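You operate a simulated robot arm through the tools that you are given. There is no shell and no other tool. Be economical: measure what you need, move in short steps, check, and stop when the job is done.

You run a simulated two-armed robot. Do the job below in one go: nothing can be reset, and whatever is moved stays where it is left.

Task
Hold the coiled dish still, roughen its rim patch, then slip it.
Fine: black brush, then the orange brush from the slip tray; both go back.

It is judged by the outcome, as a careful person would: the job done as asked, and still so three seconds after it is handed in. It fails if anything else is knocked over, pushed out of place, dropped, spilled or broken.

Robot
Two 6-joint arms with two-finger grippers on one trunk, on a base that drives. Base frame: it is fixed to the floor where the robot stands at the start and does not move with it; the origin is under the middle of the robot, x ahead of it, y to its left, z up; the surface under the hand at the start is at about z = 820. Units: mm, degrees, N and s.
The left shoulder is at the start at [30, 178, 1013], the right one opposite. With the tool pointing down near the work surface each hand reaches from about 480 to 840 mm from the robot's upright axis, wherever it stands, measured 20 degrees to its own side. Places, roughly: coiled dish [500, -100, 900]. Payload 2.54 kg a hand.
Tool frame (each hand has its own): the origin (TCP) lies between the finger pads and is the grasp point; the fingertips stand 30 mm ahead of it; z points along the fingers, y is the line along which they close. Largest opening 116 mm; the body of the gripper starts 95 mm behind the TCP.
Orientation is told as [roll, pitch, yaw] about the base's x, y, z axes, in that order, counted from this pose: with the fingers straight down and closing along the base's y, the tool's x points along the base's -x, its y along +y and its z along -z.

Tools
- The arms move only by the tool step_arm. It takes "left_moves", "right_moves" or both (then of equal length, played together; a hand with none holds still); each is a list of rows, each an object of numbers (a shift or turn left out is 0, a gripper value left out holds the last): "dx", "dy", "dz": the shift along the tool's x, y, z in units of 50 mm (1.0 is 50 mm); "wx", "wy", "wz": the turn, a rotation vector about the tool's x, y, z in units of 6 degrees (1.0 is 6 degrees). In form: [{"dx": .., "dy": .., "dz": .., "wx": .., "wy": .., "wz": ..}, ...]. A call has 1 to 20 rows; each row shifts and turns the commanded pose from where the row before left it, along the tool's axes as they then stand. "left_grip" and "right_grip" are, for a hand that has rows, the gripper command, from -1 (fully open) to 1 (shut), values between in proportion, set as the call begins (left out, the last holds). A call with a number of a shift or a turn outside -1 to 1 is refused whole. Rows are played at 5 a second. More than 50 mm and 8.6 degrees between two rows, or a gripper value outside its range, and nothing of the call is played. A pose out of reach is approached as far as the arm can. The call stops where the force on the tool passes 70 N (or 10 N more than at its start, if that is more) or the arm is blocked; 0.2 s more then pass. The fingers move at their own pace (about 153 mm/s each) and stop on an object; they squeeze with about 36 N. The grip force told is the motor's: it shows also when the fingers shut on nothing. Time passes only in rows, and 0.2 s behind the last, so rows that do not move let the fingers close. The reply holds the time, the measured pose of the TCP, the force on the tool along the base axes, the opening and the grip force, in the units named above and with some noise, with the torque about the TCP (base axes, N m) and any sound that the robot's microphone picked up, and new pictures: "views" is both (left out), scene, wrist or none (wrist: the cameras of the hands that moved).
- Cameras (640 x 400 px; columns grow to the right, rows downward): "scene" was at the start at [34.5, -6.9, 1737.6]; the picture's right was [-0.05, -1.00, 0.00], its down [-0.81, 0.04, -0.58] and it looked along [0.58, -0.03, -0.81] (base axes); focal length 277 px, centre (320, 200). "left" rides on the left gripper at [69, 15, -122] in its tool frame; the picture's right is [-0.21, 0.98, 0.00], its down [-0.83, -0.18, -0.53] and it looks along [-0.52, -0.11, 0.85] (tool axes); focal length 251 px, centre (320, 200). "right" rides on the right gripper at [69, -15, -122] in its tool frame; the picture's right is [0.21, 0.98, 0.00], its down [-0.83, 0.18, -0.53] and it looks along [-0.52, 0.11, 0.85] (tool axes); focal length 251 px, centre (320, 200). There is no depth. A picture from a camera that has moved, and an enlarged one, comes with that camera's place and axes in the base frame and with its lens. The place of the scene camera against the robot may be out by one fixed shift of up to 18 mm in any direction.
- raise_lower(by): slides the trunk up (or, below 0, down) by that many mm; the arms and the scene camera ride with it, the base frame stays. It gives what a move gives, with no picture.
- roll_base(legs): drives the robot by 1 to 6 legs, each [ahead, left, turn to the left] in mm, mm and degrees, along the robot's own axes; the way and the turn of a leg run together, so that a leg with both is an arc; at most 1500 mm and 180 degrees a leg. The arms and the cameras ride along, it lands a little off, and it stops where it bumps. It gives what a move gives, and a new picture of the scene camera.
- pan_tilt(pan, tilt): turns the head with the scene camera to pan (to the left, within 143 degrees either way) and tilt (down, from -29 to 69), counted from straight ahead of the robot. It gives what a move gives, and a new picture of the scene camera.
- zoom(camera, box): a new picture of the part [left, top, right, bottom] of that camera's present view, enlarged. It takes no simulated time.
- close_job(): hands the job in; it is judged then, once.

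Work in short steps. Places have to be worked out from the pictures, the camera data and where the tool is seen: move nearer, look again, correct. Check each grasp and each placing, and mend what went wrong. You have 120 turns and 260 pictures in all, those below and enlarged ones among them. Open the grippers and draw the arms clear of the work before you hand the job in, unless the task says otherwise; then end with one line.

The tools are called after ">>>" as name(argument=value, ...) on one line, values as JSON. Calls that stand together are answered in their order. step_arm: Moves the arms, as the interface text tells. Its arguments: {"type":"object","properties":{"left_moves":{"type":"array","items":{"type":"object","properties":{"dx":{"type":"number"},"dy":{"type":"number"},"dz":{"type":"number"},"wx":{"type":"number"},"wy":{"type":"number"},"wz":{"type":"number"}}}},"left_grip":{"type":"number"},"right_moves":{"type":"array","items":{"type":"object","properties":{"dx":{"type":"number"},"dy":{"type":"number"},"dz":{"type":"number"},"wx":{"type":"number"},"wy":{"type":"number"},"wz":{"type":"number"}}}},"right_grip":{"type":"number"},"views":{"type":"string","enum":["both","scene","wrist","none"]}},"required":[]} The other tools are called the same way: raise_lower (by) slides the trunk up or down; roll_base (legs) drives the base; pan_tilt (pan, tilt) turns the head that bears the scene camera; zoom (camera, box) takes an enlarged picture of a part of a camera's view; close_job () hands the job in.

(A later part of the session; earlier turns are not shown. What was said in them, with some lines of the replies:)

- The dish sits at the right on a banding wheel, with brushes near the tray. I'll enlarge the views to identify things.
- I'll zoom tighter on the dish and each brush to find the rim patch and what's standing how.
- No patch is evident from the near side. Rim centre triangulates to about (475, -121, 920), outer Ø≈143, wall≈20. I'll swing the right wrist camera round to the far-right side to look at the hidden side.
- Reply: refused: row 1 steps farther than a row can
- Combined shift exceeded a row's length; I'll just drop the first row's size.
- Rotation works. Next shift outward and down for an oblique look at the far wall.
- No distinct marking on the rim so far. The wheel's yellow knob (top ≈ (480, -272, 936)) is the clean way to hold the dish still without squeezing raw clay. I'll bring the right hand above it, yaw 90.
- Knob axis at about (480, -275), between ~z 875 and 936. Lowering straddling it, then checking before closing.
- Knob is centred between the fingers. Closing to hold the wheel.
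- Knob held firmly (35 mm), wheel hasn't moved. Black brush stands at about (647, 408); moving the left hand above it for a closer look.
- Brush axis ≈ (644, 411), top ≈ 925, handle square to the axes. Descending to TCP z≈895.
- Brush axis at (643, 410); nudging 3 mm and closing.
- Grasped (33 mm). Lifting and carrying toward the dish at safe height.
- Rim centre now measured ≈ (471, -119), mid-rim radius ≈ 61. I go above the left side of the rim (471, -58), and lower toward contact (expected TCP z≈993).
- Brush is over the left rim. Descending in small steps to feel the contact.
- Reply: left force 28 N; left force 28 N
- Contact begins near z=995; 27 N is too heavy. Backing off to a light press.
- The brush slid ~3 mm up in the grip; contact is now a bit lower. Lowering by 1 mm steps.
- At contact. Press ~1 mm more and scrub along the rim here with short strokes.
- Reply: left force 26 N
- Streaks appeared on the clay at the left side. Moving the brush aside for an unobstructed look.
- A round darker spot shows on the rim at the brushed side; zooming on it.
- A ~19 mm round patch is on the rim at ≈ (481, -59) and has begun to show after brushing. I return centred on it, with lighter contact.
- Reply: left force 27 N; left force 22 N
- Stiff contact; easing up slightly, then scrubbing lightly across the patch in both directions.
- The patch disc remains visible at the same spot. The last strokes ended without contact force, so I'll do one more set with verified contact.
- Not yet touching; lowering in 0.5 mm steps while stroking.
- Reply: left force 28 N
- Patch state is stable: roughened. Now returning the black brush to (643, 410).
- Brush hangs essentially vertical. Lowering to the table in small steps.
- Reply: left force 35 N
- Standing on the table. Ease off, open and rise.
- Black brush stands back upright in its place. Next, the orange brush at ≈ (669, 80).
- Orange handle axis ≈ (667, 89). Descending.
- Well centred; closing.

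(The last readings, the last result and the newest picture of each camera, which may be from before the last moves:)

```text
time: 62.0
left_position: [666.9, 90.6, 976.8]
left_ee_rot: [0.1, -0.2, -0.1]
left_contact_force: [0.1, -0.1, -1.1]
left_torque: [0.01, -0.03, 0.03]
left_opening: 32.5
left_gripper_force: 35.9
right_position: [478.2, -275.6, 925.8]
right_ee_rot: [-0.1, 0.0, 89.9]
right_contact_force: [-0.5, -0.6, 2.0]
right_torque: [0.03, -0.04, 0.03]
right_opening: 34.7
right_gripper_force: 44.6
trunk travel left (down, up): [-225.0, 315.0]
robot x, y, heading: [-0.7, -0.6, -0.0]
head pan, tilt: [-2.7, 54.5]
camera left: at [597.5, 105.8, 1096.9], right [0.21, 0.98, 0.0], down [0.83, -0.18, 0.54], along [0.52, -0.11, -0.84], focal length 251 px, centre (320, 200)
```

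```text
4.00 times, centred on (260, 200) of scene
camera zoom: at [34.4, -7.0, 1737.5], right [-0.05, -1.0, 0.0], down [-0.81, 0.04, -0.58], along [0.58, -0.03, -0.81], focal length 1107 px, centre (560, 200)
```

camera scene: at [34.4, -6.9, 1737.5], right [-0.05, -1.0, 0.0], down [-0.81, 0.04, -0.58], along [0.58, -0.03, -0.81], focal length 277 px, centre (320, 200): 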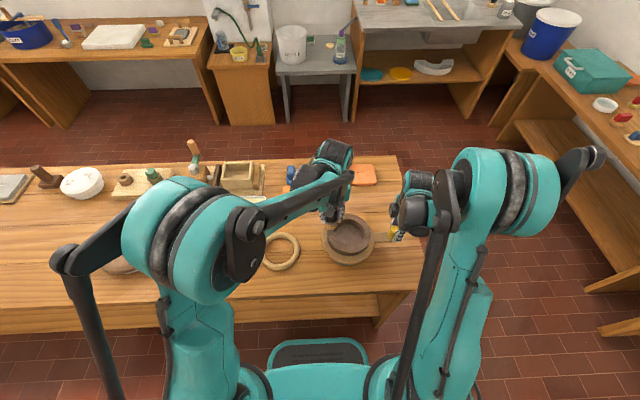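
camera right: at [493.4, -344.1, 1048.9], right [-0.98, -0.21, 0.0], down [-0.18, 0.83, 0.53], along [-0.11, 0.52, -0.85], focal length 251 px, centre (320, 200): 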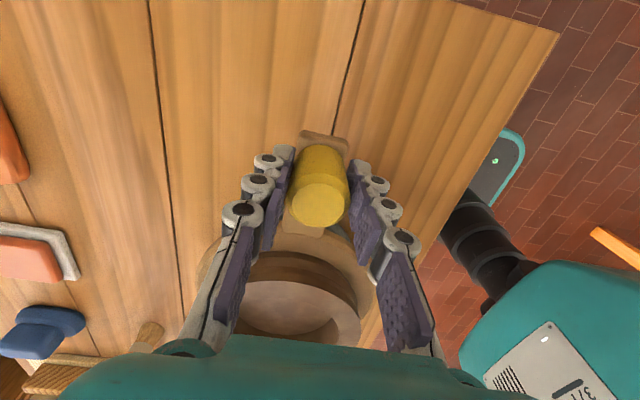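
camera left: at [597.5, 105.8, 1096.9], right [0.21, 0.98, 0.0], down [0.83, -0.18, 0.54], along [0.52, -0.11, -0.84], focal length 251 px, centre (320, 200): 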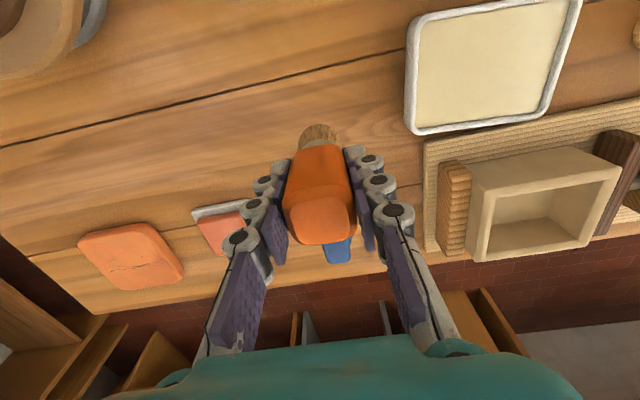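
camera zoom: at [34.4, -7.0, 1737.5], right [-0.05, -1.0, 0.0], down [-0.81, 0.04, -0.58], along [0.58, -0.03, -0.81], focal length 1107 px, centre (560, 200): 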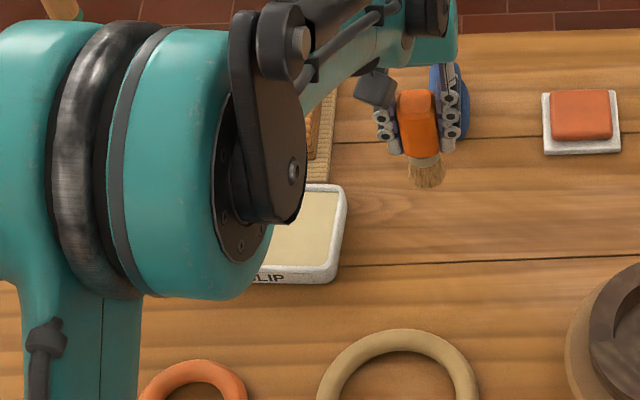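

Orange brush in hand; tray centre ≈ (650, 250). Moving over it.

>>> step_arm(left_moves=[{"dx": 0.1, "dy": 0.8}, {"dx": 0.1, "dy": 0.8}, {"dx": 0.1, "dy": 0.8}, {"dy": 0.7}, {"dz": 0.4}, {}], views="wrist")

>>> zoom(camera="left", box=[160, 60, 480, 260])

```text
time: 63.4
left_position: [650.8, 241.9, 955.3]
left_ee_rot: [0.1, -0.1, 0.0]
left_contact_force: [0.0, 0.2, 0.0]
left_torque: [-0.01, -0.01, 0.05]
left_opening: 32.9
left_gripper_force: 35.6
right_position: [478.5, -275.5, 928.0]
right_ee_rot: [0.0, 0.1, 90.0]
right_contact_force: [-0.3, -1.3, 2.5]
right_torque: [-0.03, 0.06, 0.04]
right_opening: 35.2
right_gripper_force: 45.3
trunk travel left (down, up): [-225.0, 315.0]
robot x, y, heading: [-1.9, 1.2, -0.0]
head pan, tilt: [-2.7, 54.5]
camera left: at [582.9, 256.8, 1077.5], right [0.21, 0.98, 0.0], down [0.83, -0.18, 0.54], along [0.52, -0.11, -0.84], focal length 251 px, centre (320, 200)
```

left: 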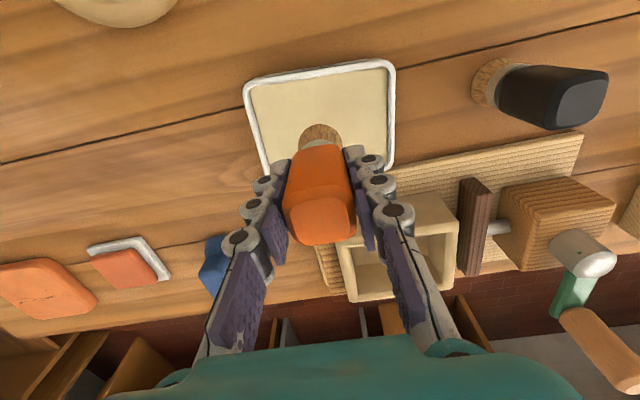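

```text
2.00 times, centred on (320, 160) of left
camera zoom: at [582.9, 256.8, 1077.5], right [0.21, 0.98, 0.0], down [0.83, -0.18, 0.54], along [0.52, -0.11, -0.84], focal length 503 px, centre (320, 280)
```

zoom: 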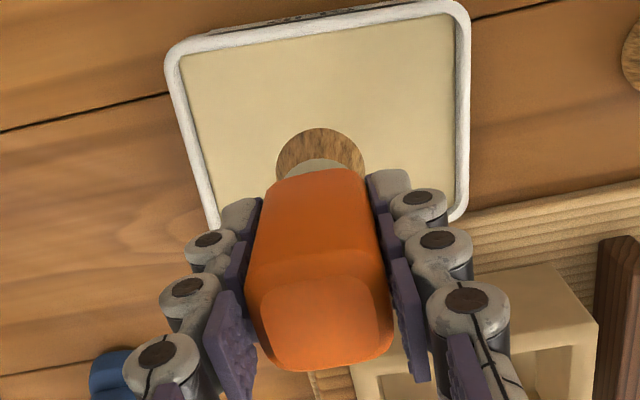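

Brush is centred over the tray. Dipping gently.

>>> step_arm(left_moves=[{"dz": 0.5}, {"dz": 0.42}, {}], views="none")

>>> step_arm(left_moves=[{"dz": 0.06}, {}], views="wrist")

>>> zoom(camera="left", box=[240, 90, 400, 190])

```text
time: 64.2
left_position: [651.1, 242.6, 909.4]
left_ee_rot: [0.0, -0.2, 0.0]
left_contact_force: [-0.9, 0.2, -0.7]
left_torque: [0.0, 0.01, 0.01]
left_opening: 32.8
left_gripper_force: 35.9
right_position: [479.0, -276.4, 927.5]
right_ee_rot: [-0.1, -0.1, 90.0]
right_contact_force: [0.5, -1.4, 2.3]
right_torque: [-0.16, 0.03, 0.03]
right_opening: 34.8
right_gripper_force: 45.2
trunk travel left (down, up): [-225.0, 315.0]
robot x, y, heading: [1.6, -2.9, -0.2]
head pan, tilt: [-2.7, 54.5]
```

```text
time: 64.8
left_position: [651.5, 243.4, 906.7]
left_ee_rot: [0.0, -0.1, -0.1]
left_contact_force: [0.4, -1.5, 8.1]
left_torque: [-0.03, -0.01, 0.0]
left_opening: 32.6
left_gripper_force: 36.3
right_position: [477.9, -275.2, 926.3]
right_ee_rot: [0.0, -0.1, 90.1]
right_contact_force: [0.3, 1.4, -3.2]
right_torque: [-0.49, 0.03, -0.1]
right_opening: 35.0
right_gripper_force: 45.1
trunk travel left (down, up): [-225.0, 315.0]
robot x, y, heading: [-0.5, 1.6, -0.2]
head pan, tilt: [-2.7, 54.5]
camera left: at [582.5, 257.1, 1028.8], right [0.21, 0.98, 0.0], down [0.82, -0.18, 0.54], along [0.52, -0.11, -0.84], focal length 251 px, centre (320, 200)
```

left: 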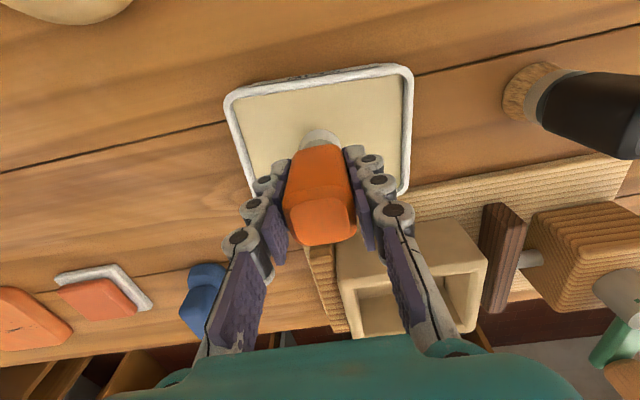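

```text
4.00 times, centred on (320, 140) of left
camera zoom: at [582.5, 257.1, 1028.8], right [0.21, 0.98, 0.0], down [0.82, -0.18, 0.54], along [0.52, -0.11, -0.84], focal length 1006 px, centre (320, 440)
```

zoom: 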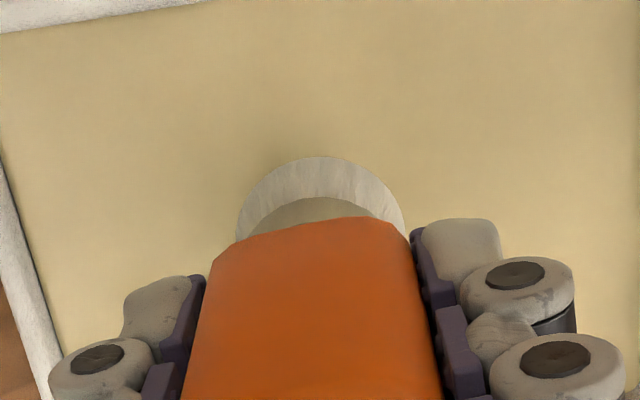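

Bristles turned white: loaded with slip. Lifting straight up, pausing to let it settle, then going over the patch.

>>> step_arm(left_moves=[{"dz": -0.3}, {"dz": -0.6}, {}, {}, {"dz": -0.9}, {"dz": -0.4}, {"dx": 0.42, "dy": -0.75}, {"dx": 0.42, "dy": -0.75}, {"dx": 0.42, "dy": -0.75}, {"dx": 0.42, "dy": -0.75}, {"dx": 0.42, "dy": -0.75}, {"dx": 0.42, "dy": -0.75}, {"dx": 0.42, "dy": -0.75}, {"dx": 0.45, "dy": -0.79}, {}], views="wrist")

>>> zoom(camera="left", box=[160, 60, 400, 210])

```text
time: 68.0
left_position: [482.8, -59.0, 1015.9]
left_ee_rot: [0.1, -0.1, 0.1]
left_contact_force: [-0.3, 0.5, 0.4]
left_torque: [-0.01, 0.01, 0.03]
left_opening: 32.7
left_gripper_force: 36.5
right_position: [478.2, -275.1, 926.6]
right_ee_rot: [-0.1, 0.1, 90.0]
right_contact_force: [0.1, 0.2, 1.8]
right_torque: [0.3, 0.04, -0.01]
right_opening: 34.9
right_gripper_force: 44.9
trunk travel left (down, up): [-225.0, 315.0]
robot x, y, heading: [-0.2, 0.1, -0.1]
head pan, tilt: [-2.7, 54.5]
camera left: at [413.3, -44.2, 1137.9], right [0.21, 0.98, 0.0], down [0.83, -0.18, 0.54], along [0.52, -0.11, -0.84], focal length 251 px, centre (320, 200)
```

left: 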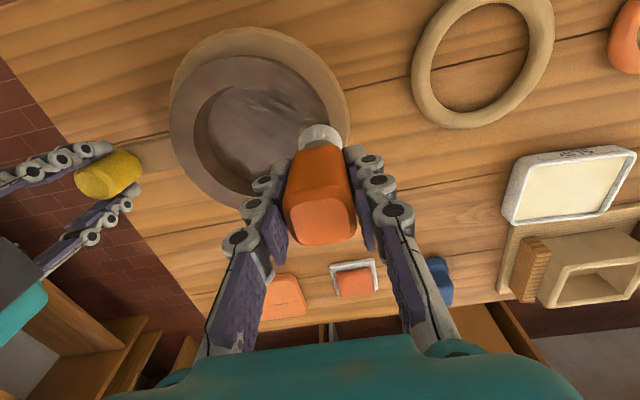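

```text
2.67 times, centred on (280, 135) of left
camera zoom: at [413.3, -44.2, 1137.9], right [0.21, 0.98, 0.0], down [0.83, -0.18, 0.54], along [0.52, -0.11, -0.84], focal length 670 px, centre (427, 373)
```

zoom: 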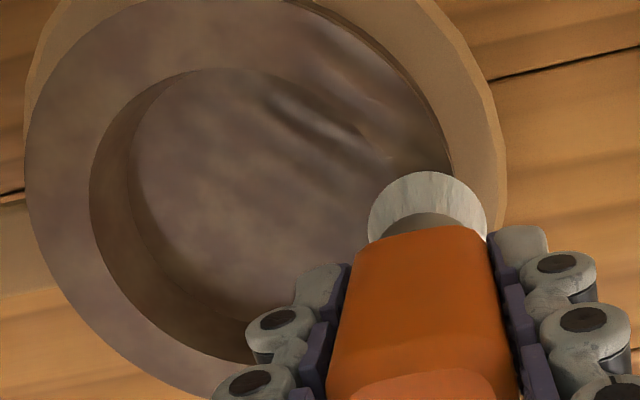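

Over the patch. Lowering to gentle contact (~996).

>>> step_arm(left_moves=[{"dz": 0.34}, {}], views="none")

>>> step_arm(left_moves=[{"dz": 0.02}, {}], views="none")

>>> step_arm(left_moves=[{"dz": 0.02}, {}], views="none")

```text
time: 68.6
left_position: [482.6, -56.7, 999.4]
left_ee_rot: [0.1, -0.1, 0.0]
left_contact_force: [0.3, -0.5, -0.8]
left_torque: [-0.01, -0.04, 0.0]
left_opening: 32.7
left_gripper_force: 35.9
right_position: [478.5, -275.9, 926.1]
right_ee_rot: [0.1, 0.0, 90.1]
right_contact_force: [-0.9, 0.3, 0.9]
right_torque: [0.2, 0.03, 0.07]
right_opening: 34.8
right_gripper_force: 45.1
trunk travel left (down, up): [-225.0, 315.0]
robot x, y, heading: [1.3, 2.7, -0.2]
head pan, tilt: [-2.7, 54.5]
```

```text
time: 69.2
left_position: [482.3, -58.3, 998.2]
left_ee_rot: [0.1, 0.0, 0.1]
left_contact_force: [0.5, 0.3, -0.8]
left_torque: [0.01, 0.01, -0.02]
left_opening: 33.0
left_gripper_force: 36.2
right_position: [478.4, -275.0, 926.3]
right_ee_rot: [0.0, 0.0, 90.0]
right_contact_force: [-1.5, 1.1, 0.8]
right_torque: [0.06, 0.02, 0.08]
right_opening: 34.9
right_gripper_force: 45.2
trunk travel left (down, up): [-225.0, 315.0]
robot x, y, heading: [6.8, 0.7, 0.1]
head pan, tilt: [-2.7, 54.5]
```

```text
time: 69.8
left_position: [482.6, -58.2, 997.4]
left_ee_rot: [0.0, -0.2, -0.1]
left_contact_force: [-0.5, 0.9, 13.1]
left_torque: [0.03, -0.03, -0.01]
left_opening: 33.0
left_gripper_force: 35.8
right_position: [477.8, -276.1, 927.5]
right_ee_rot: [0.0, 0.0, 90.1]
right_contact_force: [-0.2, 0.9, -10.2]
right_torque: [-0.04, 0.02, -0.12]
right_opening: 34.9
right_gripper_force: 45.0
trunk travel left (down, up): [-225.0, 315.0]
robot x, y, heading: [0.6, -0.3, 0.2]
head pan, tilt: [-2.7, 54.5]
```

In contact (13 N). Brushing slip over the patch with short strokes.

>>> step_arm(left_moves=[{"dx": 0.14}, {"dx": -0.14}, {"dx": -0.14}, {"dx": 0.14}, {"dx": 0.14}, {"dx": -0.14}, {"dx": -0.14}, {"dx": 0.14}], views="none")

>>> step_arm(left_moves=[{"dz": -0.6}, {"dz": -0.8, "dy": 0.4}, {"dy": 0.9}, {"dy": 0.7}], views="wrist")

>>> zoom(camera="left", box=[150, 70, 290, 160])

>>> zoom(camera="scene", box=[310, 205, 400, 265])

```text
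time: 71.6
left_position: [484.7, -60.2, 995.5]
left_ee_rot: [0.1, -0.2, 0.1]
left_contact_force: [1.9, -0.6, 3.1]
left_torque: [0.01, -0.16, -0.04]
left_opening: 32.6
left_gripper_force: 35.4
right_position: [477.4, -276.5, 926.3]
right_ee_rot: [0.0, -0.1, 90.0]
right_contact_force: [-1.7, -0.1, -0.6]
right_torque: [0.22, 0.16, 0.46]
right_opening: 34.8
right_gripper_force: 44.6
trunk travel left (down, up): [-225.0, 315.0]
robot x, y, heading: [-0.3, -0.6, 0.2]
head pan, tilt: [-2.7, 54.5]
```

```text
time: 72.6
left_position: [484.0, 41.0, 1065.2]
left_ee_rot: [0.2, -0.1, 0.1]
left_contact_force: [-0.7, -0.9, -0.2]
left_torque: [-0.01, 0.04, -0.03]
left_opening: 32.5
left_gripper_force: 35.7
right_position: [477.5, -275.0, 926.1]
right_ee_rot: [0.0, 0.0, 90.0]
right_contact_force: [0.1, 2.2, 5.5]
right_torque: [-0.82, 0.08, 0.13]
right_opening: 34.9
right_gripper_force: 44.9
trunk travel left (down, up): [-225.0, 315.0]
robot x, y, heading: [0.7, -2.1, -0.1]
head pan, tilt: [-2.7, 54.5]
camera left: at [414.4, 55.3, 1186.9], right [0.21, 0.98, 0.0], down [0.82, -0.18, 0.54], along [0.52, -0.11, -0.84], focal length 251 px, centre (320, 200)
```

left: 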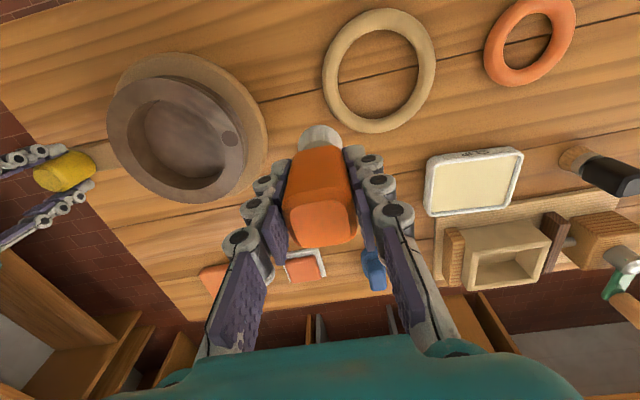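

```text
4.44 times, centred on (220, 115) of left
camera zoom: at [414.4, 55.3, 1186.9], right [0.21, 0.98, 0.0], down [0.82, -0.18, 0.54], along [0.52, -0.11, -0.84], focal length 1118 px, centre (764, 578)
```

zoom: 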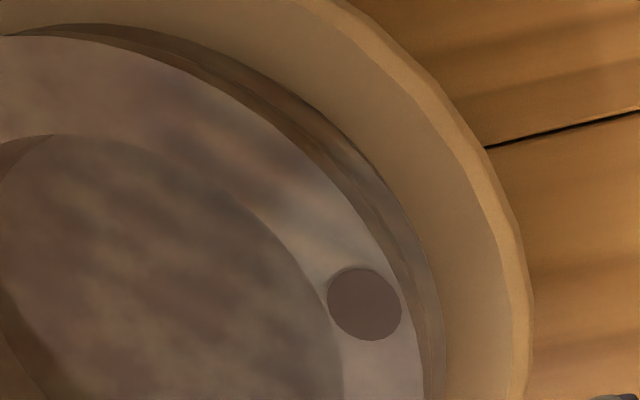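

```text
6.67 times, centred on (355, 235) of scene
camera zoom: at [34.2, -6.7, 1737.6], right [-0.05, -1.0, 0.0], down [-0.81, 0.04, -0.58], along [0.58, -0.03, -0.81], focal length 1845 px, centre (87, -33)
```

zoom: 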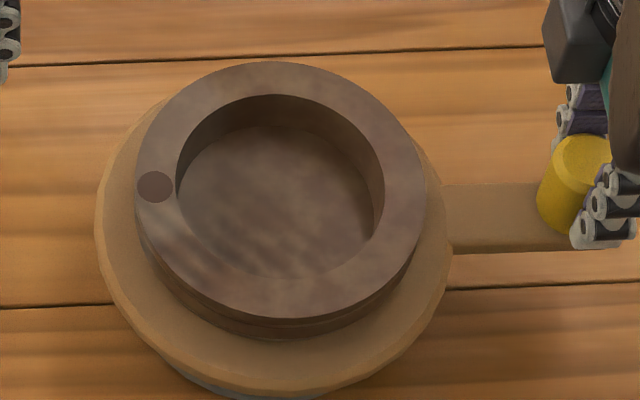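

The patch darkened, i.e. it's taking slip. One more set to see whether it has finished changing.

>>> step_arm(left_moves=[{"dy": -0.9}, {"dy": -0.9}, {"dy": -0.2}, {"dz": 0.7}, {"dz": 0.68}, {}], views="none")

>>> step_arm(left_moves=[{"dz": 0.02}, {"dx": 0.14}, {"dx": -0.14}, {"dx": -0.14}, {"dx": 0.14}, {}], views="none")

>>> step_arm(left_moves=[{"dz": 0.01}, {"dx": 0.14}, {"dx": -0.14}, {"dx": -0.14}, {"dx": 0.14}, {}], views="none")

```text
time: 74.0
left_position: [484.5, -60.3, 997.1]
left_ee_rot: [0.2, -0.1, 0.1]
left_contact_force: [-0.6, 0.3, -0.6]
left_torque: [0.01, -0.02, -0.03]
left_opening: 32.5
left_gripper_force: 35.9
right_position: [478.8, -275.9, 926.5]
right_ee_rot: [0.0, 0.0, 90.0]
right_contact_force: [0.7, -3.0, 7.7]
right_torque: [0.22, 0.01, -0.13]
right_opening: 34.7
right_gripper_force: 45.0
trunk travel left (down, up): [-225.0, 315.0]
robot x, y, heading: [0.3, -3.2, -0.1]
head pan, tilt: [-2.7, 54.5]
```

```text
time: 75.4
left_position: [483.6, -57.3, 994.3]
left_ee_rot: [0.0, -0.2, 0.1]
left_contact_force: [9.5, -0.8, 25.0]
left_torque: [-0.12, -0.54, 0.01]
left_opening: 32.4
left_gripper_force: 36.0
right_position: [479.5, -276.3, 926.5]
right_ee_rot: [-0.1, 0.0, 90.0]
right_contact_force: [-0.5, -0.8, -2.7]
right_torque: [0.21, 0.16, 0.57]
right_opening: 34.9
right_gripper_force: 44.7
trunk travel left (down, up): [-225.0, 315.0]
robot x, y, heading: [1.4, -1.4, -0.1]
head pan, tilt: [-2.7, 54.5]
```

```text
time: 76.8
left_position: [483.6, -59.6, 993.5]
left_ee_rot: [0.1, -0.1, 0.1]
left_contact_force: [10.1, -0.5, 25.1]
left_torque: [0.03, -0.47, 0.03]
left_opening: 32.5
left_gripper_force: 36.1
right_position: [477.6, -275.2, 927.0]
right_ee_rot: [0.0, 0.0, 90.0]
right_contact_force: [1.1, -0.6, -1.2]
right_torque: [-0.01, -0.08, 0.38]
right_opening: 35.1
right_gripper_force: 44.9
trunk travel left (down, up): [-225.0, 315.0]
robot x, y, heading: [-1.4, -0.0, 0.0]
head pan, tilt: [-2.7, 54.5]
```

>>> step_arm(left_moves=[{"dz": -0.6}, {"dz": -0.8, "dy": 0.4}, {"dy": 0.9}, {"dy": 0.7}], views="none")

>>> zoom(camera="left", box=[150, 70, 290, 160])

>>> zoom(camera="scene", box=[310, 205, 400, 265])

```text
time: 77.8
left_position: [483.8, 39.1, 1062.5]
left_ee_rot: [0.1, -0.1, 0.0]
left_contact_force: [-0.5, -0.4, -0.6]
left_torque: [0.01, -0.05, 0.0]
left_opening: 32.3
left_gripper_force: 36.2
right_position: [477.8, -275.6, 927.3]
right_ee_rot: [0.1, 0.0, 90.0]
right_contact_force: [0.3, 0.5, 7.7]
right_torque: [-0.65, -0.01, -0.05]
right_opening: 34.9
right_gripper_force: 45.0
trunk travel left (down, up): [-225.0, 315.0]
robot x, y, heading: [-1.3, -0.4, 0.0]
head pan, tilt: [-2.7, 54.5]
```

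```text
4.44 times, centred on (220, 115) of left
camera zoom: at [414.8, 53.5, 1183.6], right [0.21, 0.98, 0.0], down [0.82, -0.18, 0.54], along [0.52, -0.11, -0.84], focal length 1118 px, centre (764, 578)
```

zoom: 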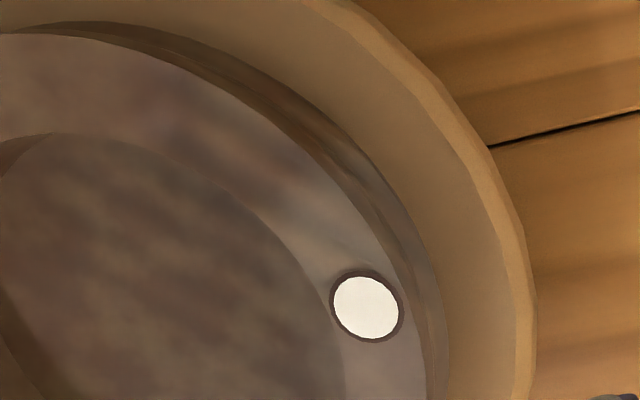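

```text
6.67 times, centred on (355, 235) of scene
camera zoom: at [34.0, -6.7, 1737.6], right [-0.05, -1.0, 0.0], down [-0.81, 0.04, -0.58], along [0.58, -0.03, -0.81], focal length 1845 px, centre (87, -33)
```

zoom: 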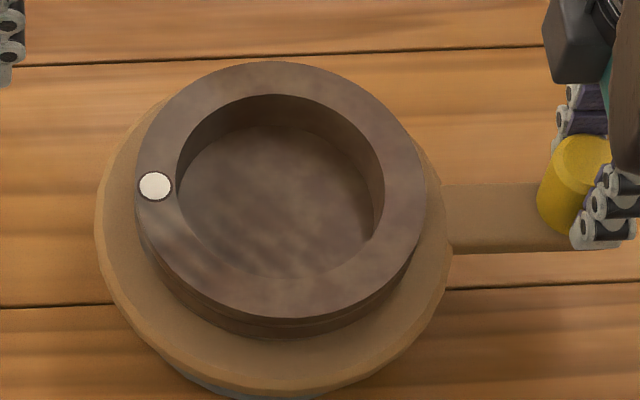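

The patch is now coated white with a dark roughened ring: slipped. Returning the orange brush to (667, 89).

>>> step_arm(left_moves=[{"dx": -0.73, "dy": 0.2}, {"dx": -0.73, "dy": 0.2}, {"dx": -0.73, "dy": 0.2}, {"dx": -0.73, "dy": 0.2}, {"dx": -0.75, "dy": 0.21}, {"dz": 0.9}, {"dz": 0.9}, {"dz": 0.9}, {"dz": 0.3}, {}], views="wrist")

>>> zoom(camera="left", box=[160, 80, 480, 280])

```text
time: 80.0
left_position: [666.7, 92.8, 912.9]
left_ee_rot: [0.1, -0.1, 0.0]
left_contact_force: [0.0, 1.7, -0.3]
left_torque: [-0.03, 0.02, 0.01]
left_opening: 32.2
left_gripper_force: 35.6
right_position: [479.4, -276.8, 926.7]
right_ee_rot: [0.0, -0.1, 90.0]
right_contact_force: [-0.5, -1.4, 6.4]
right_torque: [-0.08, 0.06, 0.04]
right_opening: 34.8
right_gripper_force: 45.0
trunk travel left (down, up): [-225.0, 315.0]
robot x, y, heading: [-1.7, -2.0, 0.1]
head pan, tilt: [-2.7, 54.5]
camera left: at [598.8, 106.3, 1034.8], right [0.21, 0.98, 0.0], down [0.82, -0.18, 0.54], along [0.52, -0.11, -0.84], focal length 251 px, centre (320, 200)
```

left: 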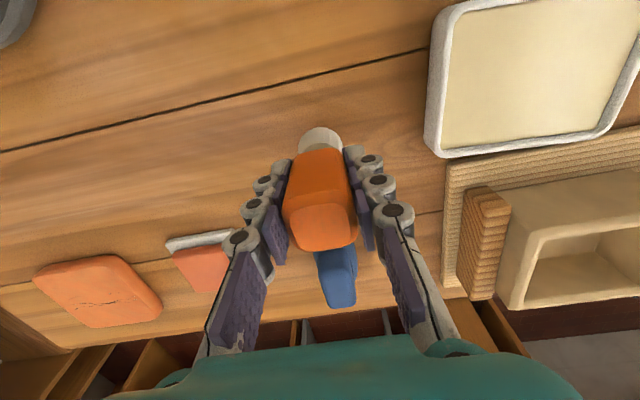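

```text
2.00 times, centred on (320, 180) of left
camera zoom: at [598.8, 106.3, 1034.8], right [0.21, 0.98, 0.0], down [0.82, -0.18, 0.54], along [0.52, -0.11, -0.84], focal length 503 px, centre (320, 240)
```

zoom: 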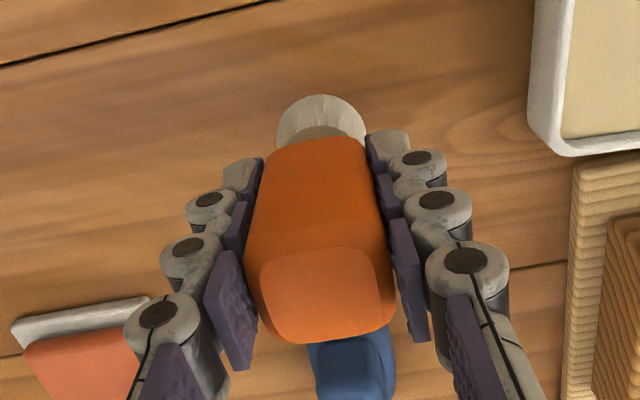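

>>> step_arm(left_moves=[{"dy": -0.05, "dz": 0.34}, {}], views="none")

>>> step_arm(left_moves=[{"dz": 0.04}, {}], views="none")

>>> step_arm(left_moves=[{"dz": 0.04}, {}], views="none")

```text
time: 80.6
left_position: [666.6, 91.8, 897.0]
left_ee_rot: [0.1, -0.2, 0.0]
left_contact_force: [0.0, 0.3, -1.1]
left_torque: [0.0, 0.01, 0.01]
left_opening: 32.4
left_gripper_force: 36.2
right_position: [478.8, -275.7, 926.6]
right_ee_rot: [0.0, 0.0, 90.0]
right_contact_force: [-0.1, -2.5, 6.0]
right_torque: [-0.04, -0.06, -0.1]
right_opening: 34.7
right_gripper_force: 45.4
trunk travel left (down, up): [-225.0, 315.0]
robot x, y, heading: [1.0, 0.8, -0.0]
head pan, tilt: [-2.7, 54.5]
```

```text
time: 81.2
left_position: [667.0, 91.1, 896.2]
left_ee_rot: [0.1, -0.2, 0.0]
left_contact_force: [-0.1, 1.0, 0.7]
left_torque: [-0.05, -0.02, -0.02]
left_opening: 32.3
left_gripper_force: 35.5
right_position: [477.8, -276.3, 927.1]
right_ee_rot: [-0.1, 0.0, 90.0]
right_contact_force: [-0.1, -1.6, 6.8]
right_torque: [-0.01, 0.0, -0.12]
right_opening: 35.3
right_gripper_force: 45.4
trunk travel left (down, up): [-225.0, 315.0]
robot x, y, heading: [1.4, 0.7, -0.2]
head pan, tilt: [-2.7, 54.5]
```

```text
time: 81.8
left_position: [666.7, 89.6, 894.2]
left_ee_rot: [0.2, 0.0, 0.0]
left_contact_force: [0.7, 0.3, -1.3]
left_torque: [0.02, -0.02, -0.01]
left_opening: 32.2
left_gripper_force: 35.8
right_position: [478.9, -276.7, 926.8]
right_ee_rot: [-0.1, 0.1, 90.0]
right_contact_force: [0.4, -1.5, 5.7]
right_torque: [-0.08, 0.02, -0.02]
right_opening: 35.1
right_gripper_force: 44.9
trunk travel left (down, up): [-225.0, 315.0]
robot x, y, heading: [-2.4, -3.2, 0.1]
head pan, tilt: [-2.7, 54.5]
```

>>> step_arm(left_moves=[{"dz": 0.03}, {}], views="none")

>>> step_arm(left_moves=[{"dz": 0.03}, {}], views="none")

```text
time: 82.4
left_position: [666.8, 91.8, 892.9]
left_ee_rot: [0.1, 0.0, 0.0]
left_contact_force: [-0.1, 0.6, -0.2]
left_torque: [-0.01, 0.01, 0.0]
left_opening: 32.3
left_gripper_force: 36.0
right_position: [478.9, -276.3, 926.7]
right_ee_rot: [0.0, 0.0, 90.0]
right_contact_force: [-0.4, -1.9, 5.5]
right_torque: [-0.04, 0.01, -0.02]
right_opening: 35.1
right_gripper_force: 45.3
trunk travel left (down, up): [-225.0, 315.0]
robot x, y, heading: [2.2, 0.7, -0.1]
head pan, tilt: [-2.7, 54.5]
```

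```text
time: 83.0
left_position: [667.1, 89.5, 892.6]
left_ee_rot: [0.1, 0.0, 0.0]
left_contact_force: [1.3, 2.9, 10.1]
left_torque: [0.14, 0.02, -0.05]
left_opening: 32.5
left_gripper_force: 35.3
right_position: [479.3, -275.9, 927.0]
right_ee_rot: [0.0, 0.0, 90.0]
right_contact_force: [0.1, -1.3, -3.1]
right_torque: [-0.18, 0.04, -0.05]
right_opening: 35.0
right_gripper_force: 44.9
trunk travel left (down, up): [-225.0, 315.0]
robot x, y, heading: [-0.7, -0.0, -0.3]
head pan, tilt: [-2.7, 54.5]
```

On the table (10 N). A hair more to level it, then release and rise.

>>> step_arm(left_moves=[{"dz": 0.02}, {"dz": -0.02}, {}], views="none")

>>> step_arm(left_moves=[{}, {}], left_grip=-0.4, views="none")

>>> step_arm(left_moves=[{"dz": -0.9}, {"dz": -0.9}, {"dz": -0.9}, {"dz": -0.9}], views="wrist")

```text
time: 83.8
left_position: [666.9, 89.5, 891.0]
left_ee_rot: [0.2, -0.1, 0.1]
left_contact_force: [-1.3, 3.5, 25.2]
left_torque: [0.19, 0.14, -0.01]
left_opening: 32.7
left_gripper_force: 35.4
right_position: [478.0, -277.0, 926.9]
right_ee_rot: [0.0, -0.1, 90.1]
right_contact_force: [2.2, 2.7, -20.4]
right_torque: [-0.23, -0.18, -0.25]
right_opening: 35.0
right_gripper_force: 45.4
trunk travel left (down, up): [-225.0, 315.0]
robot x, y, heading: [3.5, 1.7, 0.1]
head pan, tilt: [-2.7, 54.5]
```

```text
time: 84.4
left_position: [667.3, 89.5, 891.7]
left_ee_rot: [0.2, 0.0, 0.0]
left_contact_force: [0.4, 1.0, 0.8]
left_torque: [0.01, -0.01, 0.01]
left_opening: 81.1
left_gripper_force: 0.1
right_position: [477.9, -275.1, 926.2]
right_ee_rot: [0.0, -0.1, 90.0]
right_contact_force: [-1.4, 0.0, -1.1]
right_torque: [0.4, 0.27, 0.21]
right_opening: 34.8
right_gripper_force: 45.3
trunk travel left (down, up): [-225.0, 315.0]
robot x, y, heading: [-3.4, 0.6, -0.0]
head pan, tilt: [-2.7, 54.5]
```

```text
time: 85.4
left_position: [667.1, 89.9, 1069.4]
left_ee_rot: [0.1, -0.1, -0.1]
left_contact_force: [0.0, -0.3, 0.0]
left_torque: [0.01, -0.01, -0.01]
left_opening: 81.2
left_gripper_force: 0.0
right_position: [477.7, -276.0, 926.8]
right_ee_rot: [-0.1, -0.1, 90.0]
right_contact_force: [-1.5, -0.4, 3.9]
right_torque: [0.09, -0.23, 0.23]
right_opening: 35.1
right_gripper_force: 44.7
trunk travel left (down, up): [-225.0, 315.0]
robot x, y, heading: [-3.2, -0.4, 0.3]
head pan, tilt: [-2.7, 54.5]
camera left: at [597.7, 104.4, 1190.5], right [0.21, 0.98, 0.0], down [0.83, -0.18, 0.54], along [0.52, -0.11, -0.84], focal length 251 px, centre (320, 200)
```

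left: 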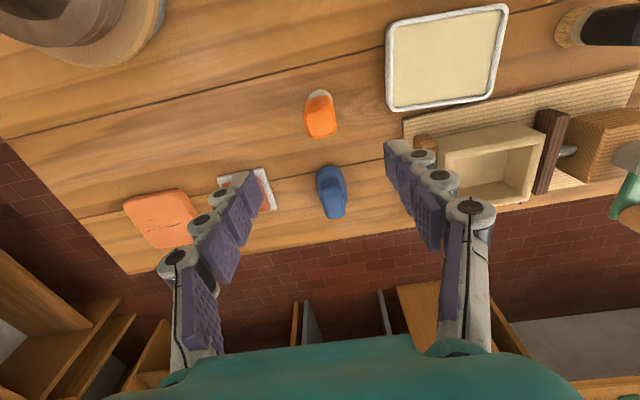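

Orange brush stands in its place. Now the right hand releases the knob and rises, and the left withdraws toward its start pose.

>>> step_arm(right_moves=[{}, {}, {}], right_grip=-1, views="none")

>>> step_arm(right_moves=[{"dz": -0.8}, {"dz": -0.9}, {"dz": -0.9}, {"dz": -0.9}, {"dz": -0.9}, {}], left_moves=[{"dz": -0.9}, {"dz": -0.9}, {"dx": 0.6, "dy": 0.6}, {"dx": 0.6, "dy": 0.6}, {"dx": 0.6, "dy": 0.6}, {"dx": 0.6, "dy": 0.6}], views="both")

>>> zoom(camera="scene", box=[170, 130, 430, 290])

```text
time: 86.2
left_position: [667.6, 90.4, 1067.9]
left_ee_rot: [0.1, -0.1, 0.1]
left_contact_force: [-0.2, -0.3, -0.1]
left_torque: [-0.02, 0.01, 0.01]
left_opening: 81.3
left_gripper_force: 0.0
right_position: [478.6, -275.5, 926.8]
right_ee_rot: [-0.1, 0.0, 89.9]
right_contact_force: [0.0, 1.9, 0.4]
right_torque: [0.0, 0.0, 0.02]
right_opening: 116.0
right_gripper_force: 0.0
trunk travel left (down, up): [-225.0, 315.0]
robot x, y, heading: [0.2, 1.0, -0.1]
head pan, tilt: [-2.7, 54.5]
```

```text
time: 87.6
left_position: [543.8, 210.5, 1161.1]
left_ee_rot: [0.1, -0.1, 0.0]
left_contact_force: [0.8, 0.9, 0.3]
left_torque: [0.02, -0.01, 0.01]
left_opening: 81.5
left_gripper_force: 0.0
right_position: [479.2, -275.3, 1146.3]
right_ee_rot: [0.0, 0.0, 90.0]
right_contact_force: [0.4, 0.0, 0.5]
right_torque: [0.0, 0.03, 0.02]
right_opening: 115.9
right_gripper_force: 0.1
trunk travel left (down, up): [-225.0, 315.0]
robot x, y, heading: [-0.3, 0.1, -0.1]
head pan, tilt: [-2.7, 54.5]
camera scene: at [33.8, -6.3, 1737.5], right [-0.05, -1.0, 0.0], down [-0.81, 0.04, -0.58], along [0.58, -0.03, -0.81], focal length 277 px, centre (320, 200)
camera right: at [493.2, -343.0, 1268.6], right [-0.98, -0.21, 0.0], down [-0.18, 0.83, 0.53], along [-0.11, 0.52, -0.85], focal length 251 px, centre (320, 200)
camera left: at [475.4, 225.3, 1281.6], right [0.21, 0.98, 0.0], down [0.82, -0.18, 0.54], along [0.52, -0.11, -0.84], focal length 251 px, centre (320, 200)
```

scene: 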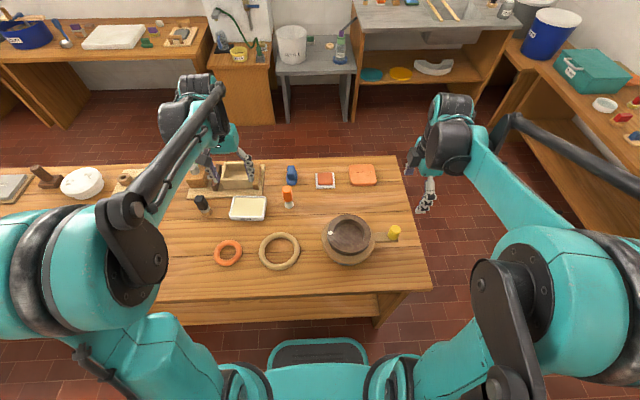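
right: 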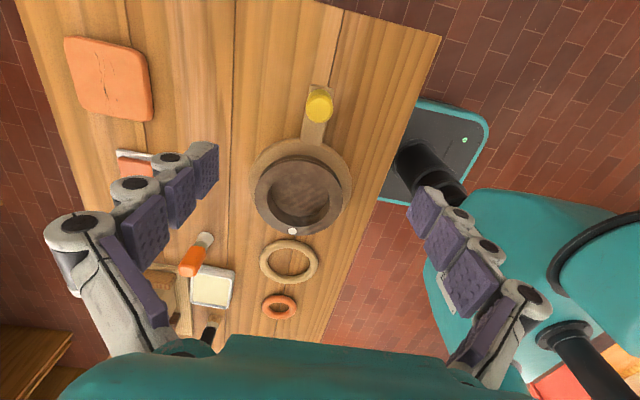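
left: 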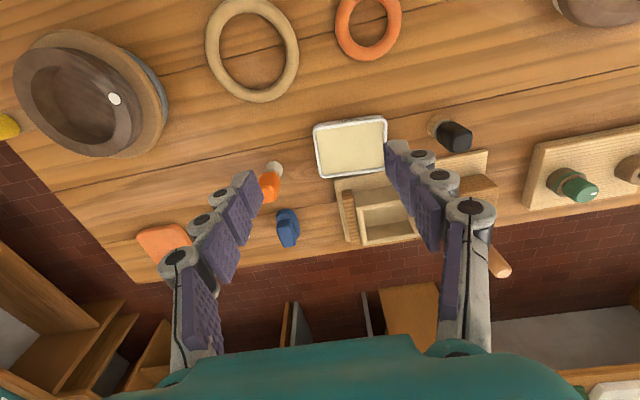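

```text
2.46 times, centred on (300, 210) of scene
camera zoom: at [33.8, -6.3, 1737.5], right [-0.05, -1.0, 0.0], down [-0.81, 0.04, -0.58], along [0.58, -0.03, -0.81], focal length 681 px, centre (369, 175)
```

zoom: 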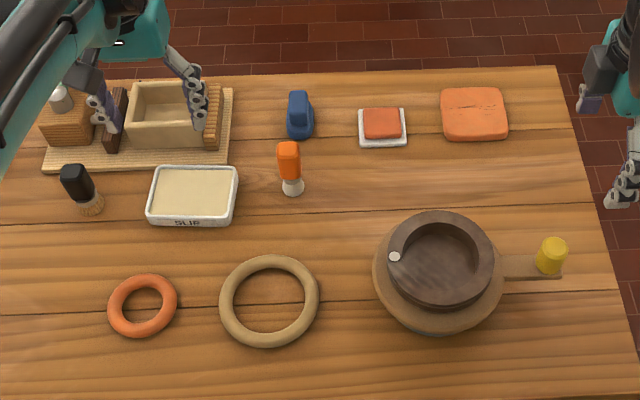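

Everything is in its original place, both brushes upright, the patch slipped, and the arms clear and open. Handing in.

>>> close_job()

```text
The job is handed in.
```

I held the dish still by the wheel's yellow knob while the rim patch was roughened with the black brush and then coated with slip using the orange brush. Both brushes are standing back in their places, nothing else was moved, and the hands are open and clear. I can't be sure how fully the black brush roughened the patch. It only darkened clearly once the orange brush was on it, and it turned white after a second pass with slip.
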